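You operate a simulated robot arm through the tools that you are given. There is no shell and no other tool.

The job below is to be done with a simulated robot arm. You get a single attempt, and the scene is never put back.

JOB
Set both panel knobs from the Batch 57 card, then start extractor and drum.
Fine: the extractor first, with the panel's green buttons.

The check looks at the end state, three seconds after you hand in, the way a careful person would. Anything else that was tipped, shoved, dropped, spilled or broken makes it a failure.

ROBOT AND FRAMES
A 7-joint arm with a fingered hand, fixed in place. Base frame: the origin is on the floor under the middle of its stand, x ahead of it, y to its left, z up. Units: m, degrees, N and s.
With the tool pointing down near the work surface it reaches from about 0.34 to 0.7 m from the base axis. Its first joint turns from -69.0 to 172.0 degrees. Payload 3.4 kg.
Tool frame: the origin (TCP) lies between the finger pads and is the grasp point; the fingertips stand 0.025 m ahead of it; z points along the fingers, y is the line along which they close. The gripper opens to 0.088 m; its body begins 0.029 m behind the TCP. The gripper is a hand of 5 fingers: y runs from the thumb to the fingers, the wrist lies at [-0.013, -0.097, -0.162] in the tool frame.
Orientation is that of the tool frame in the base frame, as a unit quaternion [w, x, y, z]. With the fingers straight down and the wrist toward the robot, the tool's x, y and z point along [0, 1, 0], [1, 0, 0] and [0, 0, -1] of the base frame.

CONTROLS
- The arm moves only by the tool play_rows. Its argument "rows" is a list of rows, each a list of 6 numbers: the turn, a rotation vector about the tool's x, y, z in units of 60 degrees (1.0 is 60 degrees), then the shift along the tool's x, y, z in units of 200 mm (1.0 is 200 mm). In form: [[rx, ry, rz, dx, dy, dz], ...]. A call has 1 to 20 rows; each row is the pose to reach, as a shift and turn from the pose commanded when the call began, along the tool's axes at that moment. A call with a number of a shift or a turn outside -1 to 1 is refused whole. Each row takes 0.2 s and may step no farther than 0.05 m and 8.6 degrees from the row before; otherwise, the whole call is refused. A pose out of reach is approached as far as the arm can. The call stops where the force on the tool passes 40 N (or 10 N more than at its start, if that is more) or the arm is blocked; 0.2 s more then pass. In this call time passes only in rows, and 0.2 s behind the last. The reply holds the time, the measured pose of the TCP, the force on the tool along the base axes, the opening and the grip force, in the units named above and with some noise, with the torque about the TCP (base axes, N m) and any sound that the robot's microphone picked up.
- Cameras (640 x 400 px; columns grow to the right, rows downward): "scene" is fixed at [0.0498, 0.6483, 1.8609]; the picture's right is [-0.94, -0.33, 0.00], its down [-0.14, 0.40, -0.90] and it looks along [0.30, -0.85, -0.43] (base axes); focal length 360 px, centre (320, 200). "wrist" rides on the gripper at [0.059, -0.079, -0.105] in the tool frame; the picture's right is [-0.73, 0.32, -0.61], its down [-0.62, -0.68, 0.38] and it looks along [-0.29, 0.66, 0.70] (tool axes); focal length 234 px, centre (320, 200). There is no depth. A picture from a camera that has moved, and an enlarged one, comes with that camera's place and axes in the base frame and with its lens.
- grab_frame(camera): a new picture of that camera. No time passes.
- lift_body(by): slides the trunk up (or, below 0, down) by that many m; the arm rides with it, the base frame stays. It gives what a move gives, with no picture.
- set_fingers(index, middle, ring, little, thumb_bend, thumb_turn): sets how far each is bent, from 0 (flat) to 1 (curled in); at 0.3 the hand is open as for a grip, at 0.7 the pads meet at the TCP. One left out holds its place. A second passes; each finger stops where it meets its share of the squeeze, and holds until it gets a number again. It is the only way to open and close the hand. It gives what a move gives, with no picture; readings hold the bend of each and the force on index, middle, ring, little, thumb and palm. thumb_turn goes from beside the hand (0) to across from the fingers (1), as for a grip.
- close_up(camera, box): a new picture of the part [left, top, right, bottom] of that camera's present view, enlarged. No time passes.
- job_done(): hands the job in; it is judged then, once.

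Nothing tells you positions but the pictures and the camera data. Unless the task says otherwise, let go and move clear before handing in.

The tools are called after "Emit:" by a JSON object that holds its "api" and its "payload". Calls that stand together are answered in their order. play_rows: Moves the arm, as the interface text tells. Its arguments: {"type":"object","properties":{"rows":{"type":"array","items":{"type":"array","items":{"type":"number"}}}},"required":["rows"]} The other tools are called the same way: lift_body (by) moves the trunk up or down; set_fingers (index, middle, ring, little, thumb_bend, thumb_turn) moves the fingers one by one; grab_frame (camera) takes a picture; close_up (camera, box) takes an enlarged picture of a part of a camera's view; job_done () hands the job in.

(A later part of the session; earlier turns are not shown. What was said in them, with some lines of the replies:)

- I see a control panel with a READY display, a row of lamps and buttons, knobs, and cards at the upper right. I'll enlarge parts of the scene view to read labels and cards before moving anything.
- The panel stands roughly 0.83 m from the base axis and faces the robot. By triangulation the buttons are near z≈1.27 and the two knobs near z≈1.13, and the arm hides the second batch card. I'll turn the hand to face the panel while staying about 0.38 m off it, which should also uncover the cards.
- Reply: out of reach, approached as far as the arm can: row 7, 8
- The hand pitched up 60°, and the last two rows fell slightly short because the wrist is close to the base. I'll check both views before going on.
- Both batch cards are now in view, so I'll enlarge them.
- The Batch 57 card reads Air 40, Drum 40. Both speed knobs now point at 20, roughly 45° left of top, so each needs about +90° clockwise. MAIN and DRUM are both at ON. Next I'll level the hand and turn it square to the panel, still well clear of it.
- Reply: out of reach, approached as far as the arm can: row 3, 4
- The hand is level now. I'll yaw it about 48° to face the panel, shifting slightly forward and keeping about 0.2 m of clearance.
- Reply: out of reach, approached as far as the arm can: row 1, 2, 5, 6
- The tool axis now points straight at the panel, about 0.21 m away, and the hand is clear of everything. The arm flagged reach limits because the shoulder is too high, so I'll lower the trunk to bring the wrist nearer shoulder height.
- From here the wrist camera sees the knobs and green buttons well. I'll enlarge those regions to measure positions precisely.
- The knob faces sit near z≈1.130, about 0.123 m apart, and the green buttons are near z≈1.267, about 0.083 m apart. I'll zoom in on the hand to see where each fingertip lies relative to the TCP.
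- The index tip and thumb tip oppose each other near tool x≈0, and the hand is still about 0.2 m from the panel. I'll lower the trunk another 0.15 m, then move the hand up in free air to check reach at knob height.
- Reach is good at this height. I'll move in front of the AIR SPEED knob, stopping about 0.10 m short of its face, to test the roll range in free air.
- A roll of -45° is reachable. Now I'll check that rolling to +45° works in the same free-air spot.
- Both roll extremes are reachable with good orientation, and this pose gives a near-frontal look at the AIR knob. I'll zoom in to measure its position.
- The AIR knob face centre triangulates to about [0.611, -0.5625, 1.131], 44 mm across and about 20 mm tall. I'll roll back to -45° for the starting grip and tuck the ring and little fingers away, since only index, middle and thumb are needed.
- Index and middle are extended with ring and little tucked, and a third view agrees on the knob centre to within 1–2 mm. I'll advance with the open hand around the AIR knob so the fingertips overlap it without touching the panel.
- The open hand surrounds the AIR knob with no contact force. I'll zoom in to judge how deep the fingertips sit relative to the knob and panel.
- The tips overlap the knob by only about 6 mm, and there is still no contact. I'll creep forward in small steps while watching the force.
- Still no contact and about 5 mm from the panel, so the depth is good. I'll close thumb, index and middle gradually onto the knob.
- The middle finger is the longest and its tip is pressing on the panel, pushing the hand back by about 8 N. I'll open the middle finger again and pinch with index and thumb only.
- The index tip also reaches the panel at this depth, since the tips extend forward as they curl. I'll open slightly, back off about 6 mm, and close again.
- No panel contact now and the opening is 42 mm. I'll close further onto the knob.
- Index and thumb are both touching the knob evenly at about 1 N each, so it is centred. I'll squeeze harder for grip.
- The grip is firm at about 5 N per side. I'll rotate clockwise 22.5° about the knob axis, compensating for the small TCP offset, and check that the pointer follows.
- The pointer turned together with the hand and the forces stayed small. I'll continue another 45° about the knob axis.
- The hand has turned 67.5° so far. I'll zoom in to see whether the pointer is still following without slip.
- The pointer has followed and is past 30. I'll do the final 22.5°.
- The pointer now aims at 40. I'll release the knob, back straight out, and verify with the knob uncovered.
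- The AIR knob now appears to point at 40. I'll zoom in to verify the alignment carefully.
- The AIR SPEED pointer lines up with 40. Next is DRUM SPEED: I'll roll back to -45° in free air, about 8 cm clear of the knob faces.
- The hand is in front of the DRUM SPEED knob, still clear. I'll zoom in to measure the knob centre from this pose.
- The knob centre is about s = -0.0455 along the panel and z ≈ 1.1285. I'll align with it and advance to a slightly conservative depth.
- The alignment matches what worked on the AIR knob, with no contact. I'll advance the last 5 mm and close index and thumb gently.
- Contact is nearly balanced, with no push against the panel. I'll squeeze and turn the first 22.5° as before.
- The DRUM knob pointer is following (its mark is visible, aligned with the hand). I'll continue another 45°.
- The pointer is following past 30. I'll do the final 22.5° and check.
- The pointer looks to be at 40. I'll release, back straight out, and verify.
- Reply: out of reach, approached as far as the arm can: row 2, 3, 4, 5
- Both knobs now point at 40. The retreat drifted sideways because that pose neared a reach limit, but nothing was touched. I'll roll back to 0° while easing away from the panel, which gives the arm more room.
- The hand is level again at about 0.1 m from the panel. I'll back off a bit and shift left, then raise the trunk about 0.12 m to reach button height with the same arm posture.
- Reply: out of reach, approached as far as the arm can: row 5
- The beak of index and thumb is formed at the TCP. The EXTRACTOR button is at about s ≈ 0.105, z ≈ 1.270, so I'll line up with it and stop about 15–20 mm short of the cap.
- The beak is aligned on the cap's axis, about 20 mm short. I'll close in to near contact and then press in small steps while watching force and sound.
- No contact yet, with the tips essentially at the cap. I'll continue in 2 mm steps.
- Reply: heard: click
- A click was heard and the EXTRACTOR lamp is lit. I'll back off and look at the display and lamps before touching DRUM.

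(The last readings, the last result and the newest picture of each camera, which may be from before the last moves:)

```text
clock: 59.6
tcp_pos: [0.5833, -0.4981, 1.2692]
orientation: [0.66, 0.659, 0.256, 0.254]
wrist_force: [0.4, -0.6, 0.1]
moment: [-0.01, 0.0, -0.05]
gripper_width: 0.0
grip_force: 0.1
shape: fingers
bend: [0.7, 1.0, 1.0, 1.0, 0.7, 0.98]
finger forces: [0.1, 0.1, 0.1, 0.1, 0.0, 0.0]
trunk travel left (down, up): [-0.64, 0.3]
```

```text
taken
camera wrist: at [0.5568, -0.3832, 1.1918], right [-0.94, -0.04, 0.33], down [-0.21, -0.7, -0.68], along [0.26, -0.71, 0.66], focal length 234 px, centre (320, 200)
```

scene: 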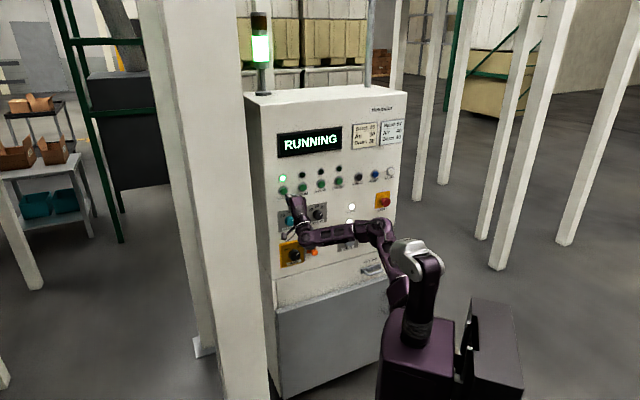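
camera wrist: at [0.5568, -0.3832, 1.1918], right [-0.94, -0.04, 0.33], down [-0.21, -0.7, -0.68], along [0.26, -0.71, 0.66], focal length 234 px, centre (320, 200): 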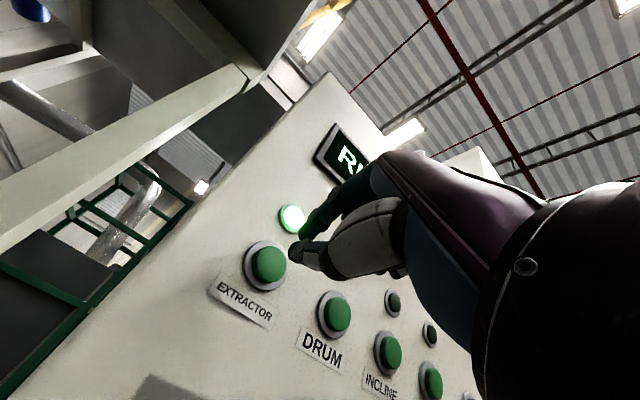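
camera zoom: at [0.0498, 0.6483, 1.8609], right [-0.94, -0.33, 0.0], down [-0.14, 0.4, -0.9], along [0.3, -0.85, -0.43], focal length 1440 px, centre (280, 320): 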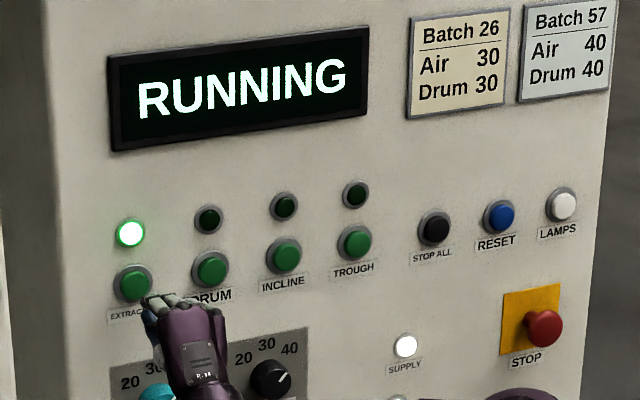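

The display shows RUNNING, the EXTRACTOR lamp is lit and the beacon is green. I'll move about 81 mm right to line up with DRUM, staying about 45 mm off the caps.

Emit:
{"api": "play_rows", "payload": {"rows": [[0, 0, 0, -0.1, 0, 0], [0, 0, 0, -0.2, 0, 0], [0, 0, 0, -0.3, 0, 0], [0, 0, 0, -0.4065, -0.005, 0]]}}

Emit:
{"api": "grab_frame", "payload": {"camera": "wrist"}}

Emit:
{"api": "close_up", "payload": {"camera": "scene", "box": [270, 170, 334, 210]}}

```text
clock: 60.6
tcp_pos: [0.5227, -0.5545, 1.2685]
orientation: [0.66, 0.659, 0.256, 0.254]
wrist_force: [-0.4, -0.7, -0.1]
moment: [0.02, 0.0, -0.01]
gripper_width: 0.0001
grip_force: 0.0
shape: fingers
bend: [0.7, 1.0, 1.0, 1.0, 0.7, 0.98]
finger forces: [0.0, 0.1, 0.0, 0.1, 0.0, 0.0]
trunk travel left (down, up): [-0.64, 0.3]
```

```text
taken
camera wrist: at [0.4959, -0.439, 1.1906], right [-0.94, -0.04, 0.33], down [-0.21, -0.7, -0.68], along [0.26, -0.71, 0.66], focal length 234 px, centre (320, 200)
```

wrist: 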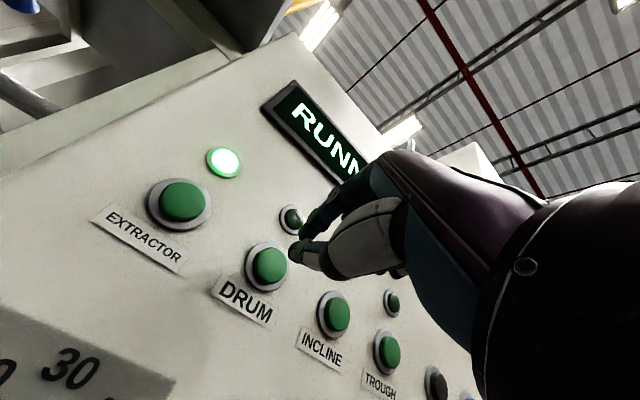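

```text
10.00 times, centred on (302, 190) of scene
camera zoom: at [0.0498, 0.6483, 1.8609], right [-0.94, -0.33, 0.0], down [-0.14, 0.4, -0.9], along [0.3, -0.85, -0.43], focal length 3601 px, centre (500, 300)
```

zoom: 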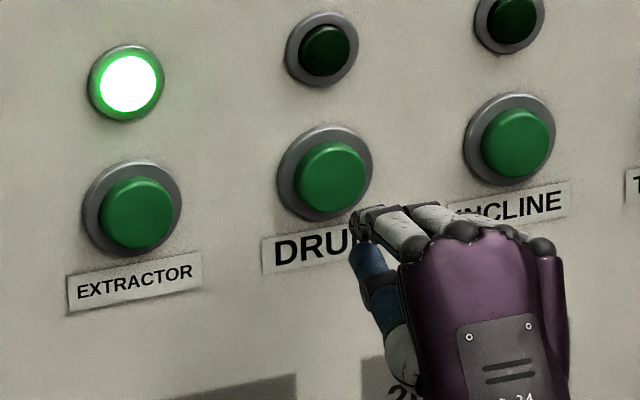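

The DRUM button sits at the same place in the wrist view as EXTRACTOR did at this depth, so the alignment is the same. I'll approach and press gently.

Emit:
{"api": "play_rows", "payload": {"rows": [[0, 0, 0, 0, 0, 0.1], [0, 0, 0, 0, 0, 0.18], [0, 0, 0, 0, 0, 0.22], [0, 0, 0, 0, 0, 0.23]]}}

Emit:
{"api": "play_rows", "payload": {"rows": [[0, 0, 0, 0, 0, 0.01], [0, 0, 0, 0, 0, 0.02]]}}

Emit:
{"api": "close_up", "payload": {"camera": "scene", "box": [250, 120, 410, 220]}}

Emit:
{"api": "close_up", "payload": {"camera": "wrist", "box": [230, 180, 390, 330]}}

```text
clock: 61.6
tcp_pos: [0.5549, -0.5889, 1.2701]
orientation: [0.659, 0.66, 0.256, 0.253]
wrist_force: [-0.3, 0.6, 0.0]
moment: [0.01, 0.02, 0.02]
gripper_width: 0.0
grip_force: 0.0
shape: fingers
bend: [0.7, 1.0, 1.0, 1.0, 0.7, 0.98]
finger forces: [0.0, 0.0, 0.0, 0.0, 0.1, 0.1]
trunk travel left (down, up): [-0.64, 0.3]
```

```text
clock: 62.2
tcp_pos: [0.5572, -0.5911, 1.2695]
orientation: [0.659, 0.659, 0.257, 0.255]
wrist_force: [0.3, 0.8, -0.7]
moment: [0.02, 0.0, 0.0]
gripper_width: 0.0002
grip_force: 0.1
shape: fingers
bend: [0.7, 1.0, 1.0, 1.0, 0.7, 0.98]
finger forces: [0.0, 0.0, 0.0, 0.0, 0.0, 0.0]
trunk travel left (down, up): [-0.64, 0.3]
```

```text
4.00 times, centred on (330, 170) of scene
camera zoom: at [0.0498, 0.6483, 1.8609], right [-0.94, -0.33, 0.0], down [-0.14, 0.4, -0.9], along [0.3, -0.85, -0.43], focal length 1440 px, centre (280, 320)
```

zoom: 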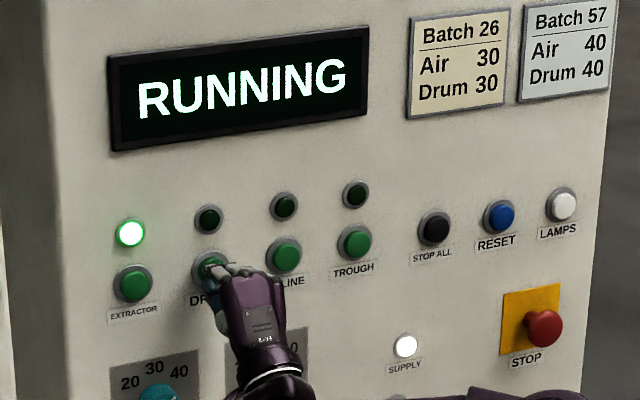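

```text
2.67 times, centred on (310, 255) of wrist
camera zoom: at [0.5302, -0.4747, 1.191], right [-0.94, -0.04, 0.33], down [-0.2, -0.7, -0.68], along [0.26, -0.71, 0.66], focal length 624 px, centre (347, 53)
```

zoom: 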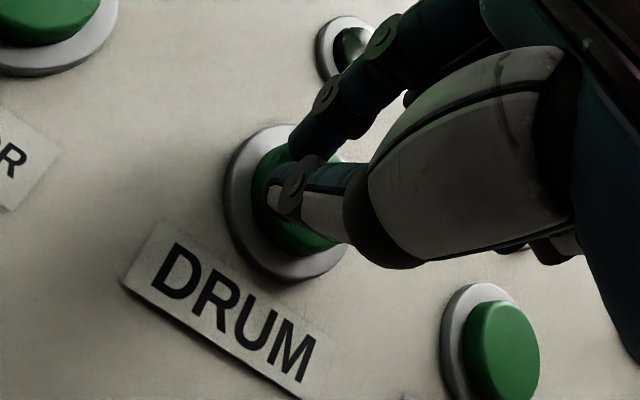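

No contact with the cap yet: force is near zero and there was no click. I'll press on in 2 mm steps.

Emit:
{"api": "play_rows", "payload": {"rows": [[0, 0, 0, 0, 0, 0.01]]}}

Emit:
{"api": "play_rows", "payload": {"rows": [[0, 0, 0, 0, 0, 0.01]]}}

Emit:
{"api": "close_up", "payload": {"camera": "scene", "box": [250, 120, 410, 220]}}

```text
clock: 62.6
tcp_pos: [0.5584, -0.5923, 1.2676]
orientation: [0.66, 0.659, 0.256, 0.254]
wrist_force: [-0.4, 0.7, 0.3]
moment: [-0.01, 0.01, 0.04]
gripper_width: 0.0
grip_force: 0.2
shape: fingers
bend: [0.7, 1.0, 1.0, 1.0, 0.7, 0.98]
finger forces: [0.5, 0.0, 0.0, 0.1, 0.1, 0.2]
trunk travel left (down, up): [-0.64, 0.3]
```

```text
clock: 63.0
tcp_pos: [0.5592, -0.5931, 1.2693]
orientation: [0.66, 0.659, 0.256, 0.254]
wrist_force: [-1.2, 2.0, -0.8]
moment: [0.05, 0.04, 0.02]
gripper_width: 0.0001
grip_force: 0.8
shape: fingers
bend: [0.7, 1.0, 1.0, 1.0, 0.7, 0.98]
finger forces: [0.7, 0.1, 0.0, 0.1, 1.4, 0.1]
trunk travel left (down, up): [-0.64, 0.3]
heard: click
```

```text
4.00 times, centred on (330, 170) of scene
camera zoom: at [0.0498, 0.6483, 1.8609], right [-0.94, -0.33, 0.0], down [-0.14, 0.4, -0.9], along [0.3, -0.85, -0.43], focal length 1440 px, centre (280, 320)
```

zoom: 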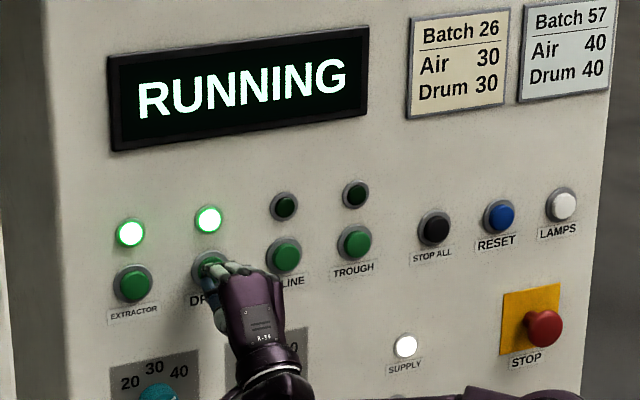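

A click was heard and the DRUM lamp is lit alongside EXTRACTOR, with the display showing RUNNING. I'll back straight off and check that everything stays as set.

Emit:
{"api": "play_rows", "payload": {"rows": [[0, 0, 0, 0, 0, -0.05], [0, 0, 0, 0, 0, -0.15], [0, 0, 0, 0, 0, -0.25], [0, 0, 0, 0, 0, -0.4]]}}

Emit:
{"api": "grab_frame", "payload": {"camera": "scene"}}

Emit:
{"api": "close_up", "payload": {"camera": "scene", "box": [250, 120, 410, 220]}}

```text
clock: 64.0
tcp_pos: [0.5054, -0.5331, 1.2694]
orientation: [0.66, 0.659, 0.257, 0.254]
wrist_force: [0.4, -0.4, -0.8]
moment: [0.02, 0.0, -0.02]
gripper_width: 0.0001
grip_force: 0.0
shape: fingers
bend: [0.7, 1.0, 1.0, 1.0, 0.7, 0.98]
finger forces: [0.1, 0.0, 0.0, 0.1, 0.0, 0.0]
trunk travel left (down, up): [-0.64, 0.3]
```

```text
taken
```

scene: 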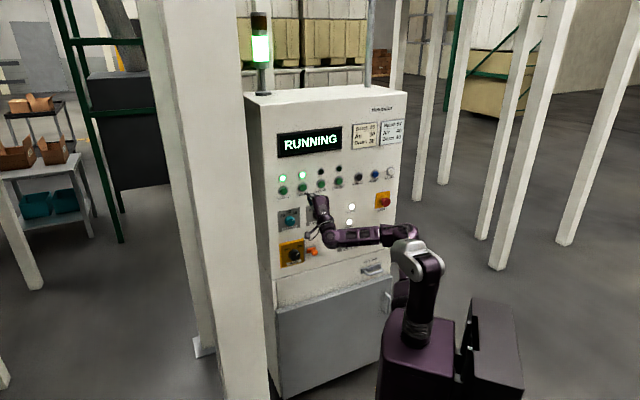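

```text
4.00 times, centred on (330, 170) of scene
camera zoom: at [0.0498, 0.6483, 1.8609], right [-0.94, -0.33, 0.0], down [-0.14, 0.4, -0.9], along [0.3, -0.85, -0.43], focal length 1440 px, centre (280, 320)
```

zoom: 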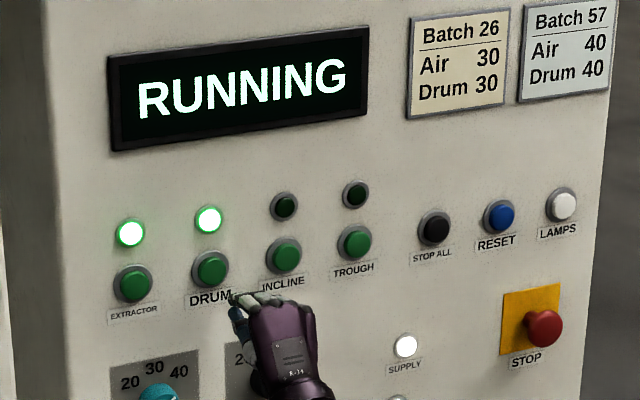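

Both lamps are steady and the hand is clear of the buttons. I'll retreat a little farther and up so the knobs can be seen, then check both knobs and the lower panel.

Emit:
{"api": "play_rows", "payload": {"rows": [[0, 0, 0, -0.1, 0, -0.08], [0, 0, 0, -0.25, 0, -0.15], [0, 0, 0, -0.4, 0, -0.2], [0, 0, 0, -0.55, 0, -0.25]]}}

Emit:
{"api": "grab_frame", "payload": {"camera": "scene"}}

Emit:
{"api": "close_up", "payload": {"camera": "scene", "box": [265, 160, 361, 220]}}

Emit:
{"api": "close_up", "payload": {"camera": "scene", "box": [270, 195, 398, 285]}}

Emit:
{"api": "grab_frame", "payload": {"camera": "wrist"}}

```text
clock: 65.0
tcp_pos: [0.3905, -0.5711, 1.2699]
orientation: [0.66, 0.659, 0.256, 0.254]
wrist_force: [-0.8, 0.3, 0.2]
moment: [0.0, -0.02, 0.02]
gripper_width: 0.0001
grip_force: 0.1
shape: fingers
bend: [0.7, 1.0, 1.0, 1.0, 0.7, 0.98]
finger forces: [0.0, 0.1, 0.1, 0.1, 0.0, 0.0]
trunk travel left (down, up): [-0.64, 0.3]
```

```text
taken
```

scene: 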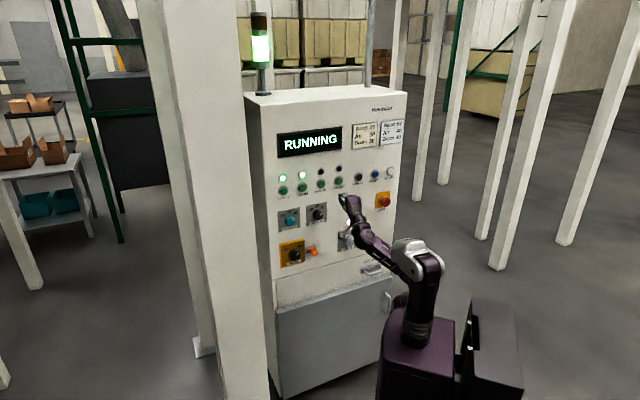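

```text
6.67 times, centred on (313, 190) of scene
camera zoom: at [0.0498, 0.6483, 1.8609], right [-0.94, -0.33, 0.0], down [-0.14, 0.4, -0.9], along [0.3, -0.85, -0.43], focal length 2401 px, centre (367, 267)
```

zoom: 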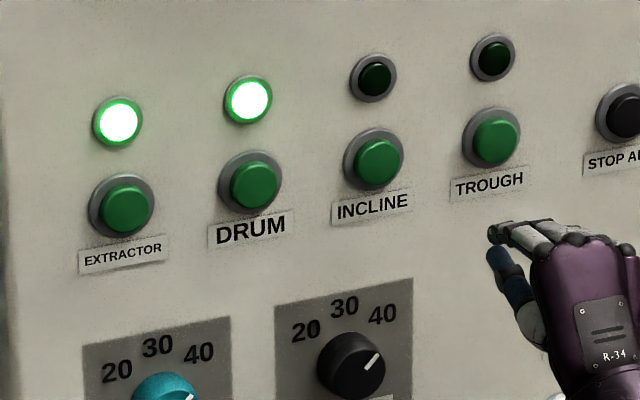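

```text
4.44 times, centred on (334, 240) of scene
camera zoom: at [0.0498, 0.6483, 1.8609], right [-0.94, -0.33, 0.0], down [-0.14, 0.4, -0.9], along [0.3, -0.85, -0.43], focal length 1600 px, centre (258, 22)
```

zoom: 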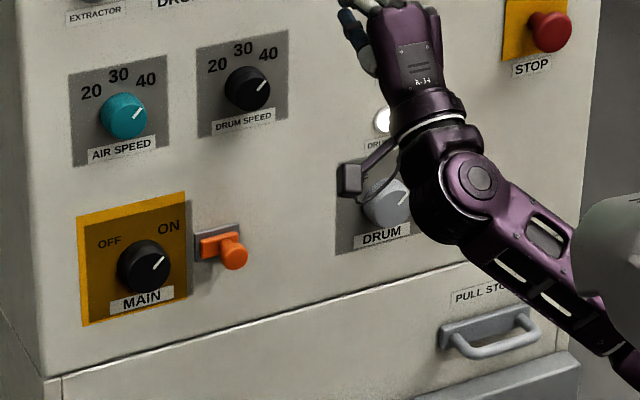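

```text
taken
camera wrist: at [0.3633, -0.4564, 1.1919], right [-0.94, -0.04, 0.33], down [-0.21, -0.7, -0.68], along [0.26, -0.71, 0.66], focal length 234 px, centre (320, 200)
```

wrist: 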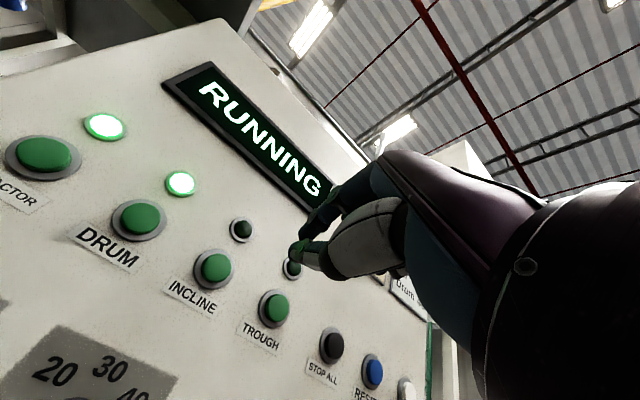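

Both knobs read 40, EXTRACTOR and DRUM lamps are on, and MAIN and DRUM isolators are untouched at ON. I'll let a couple of seconds pass by relaxing the hand well clear of the panel, then look once more.

Emit:
{"api": "set_fingers", "payload": {"index": 0.3, "middle": 0.3, "ring": 0.3, "little": 0.3, "thumb_bend": 0.3}}

Emit:
{"api": "play_rows", "payload": {"rows": [[0, 0, 0, 0, 0, -0.03], [0, 0, 0, 0, 0, -0.06], [0, 0, 0, 0, 0, -0.09], [0, 0, 0, 0, 0, -0.12], [0, 0, 0, 0, 0, -0.15], [0, 0, 0, 0, 0, -0.15], [0, 0, 0, 0, 0, -0.15], [0, 0, 0, 0, 0, -0.15]]}}

Emit:
{"api": "grab_frame", "payload": {"camera": "scene"}}

Emit:
{"api": "close_up", "payload": {"camera": "scene", "box": [262, 120, 390, 230]}}

```text
clock: 66.0
tcp_pos: [0.3915, -0.5718, 1.2691]
orientation: [0.66, 0.659, 0.256, 0.254]
wrist_force: [0.0, -0.1, 0.2]
moment: [-0.03, -0.04, 0.01]
gripper_width: 0.0844
grip_force: 0.1
shape: fingers
bend: [0.3, 0.3, 0.3, 0.3, 0.3, 0.98]
finger forces: [0.0, 0.0, 0.0, 0.0, 0.1, 0.1]
trunk travel left (down, up): [-0.64, 0.3]
```

```text
clock: 67.8
tcp_pos: [0.3709, -0.5481, 1.2696]
orientation: [0.66, 0.659, 0.256, 0.254]
wrist_force: [0.7, -0.5, -0.2]
moment: [-0.03, -0.03, 0.02]
gripper_width: 0.0843
grip_force: 0.0
shape: fingers
bend: [0.3, 0.3, 0.3, 0.3, 0.3, 0.98]
finger forces: [0.0, 0.0, 0.1, 0.0, 0.1, 0.1]
trunk travel left (down, up): [-0.64, 0.3]
```

```text
taken
```

scene: 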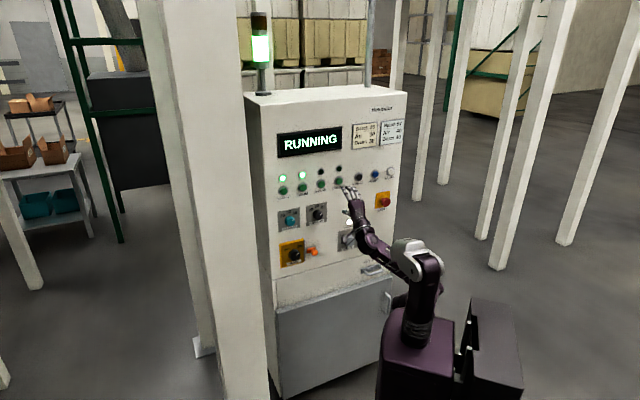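

```text
3.64 times, centred on (326, 175) of scene
camera zoom: at [0.0498, 0.6483, 1.8609], right [-0.94, -0.33, 0.0], down [-0.14, 0.4, -0.9], along [0.3, -0.85, -0.43], focal length 1310 px, centre (298, 291)
```

zoom: 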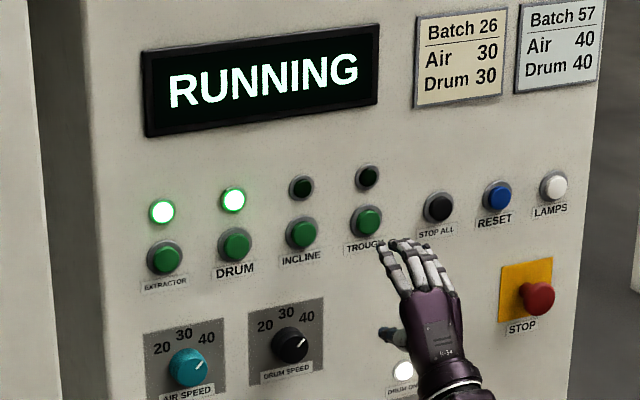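

The state is stable: AIR and DRUM SPEED are at 40, the EXTRACTOR and DRUM lamps are lit, and the display shows RUNNING. The hand is open and clear of the panel, so I'm handing in.

Emit:
{"api": "job_done", "payload": {}}

```text
The job is handed in.
```

Both speed knobs are set to the Batch 57 card (Air 40, Drum 40), and the extractor and drum are both running. I pressed the green EXTRACTOR button first, then the green DRUM button.

- **Panel state:** at my last look, about five seconds after the drum start, both start lamps were lit. The display read RUNNING and the beacon was green.
- **Knobs:** both pointers line up with 40 by eye, within a few degrees.
- **Other controls:** I pressed nothing else, and MAIN and the DRUM isolator were still at ON after both starts.
- **Contact:** while I was gripping the air knob, a fingertip pressed lightly on the panel face (under 10 N). I backed off, and there was no visible effect.

The hand was open and clear of the panel when I handed in.
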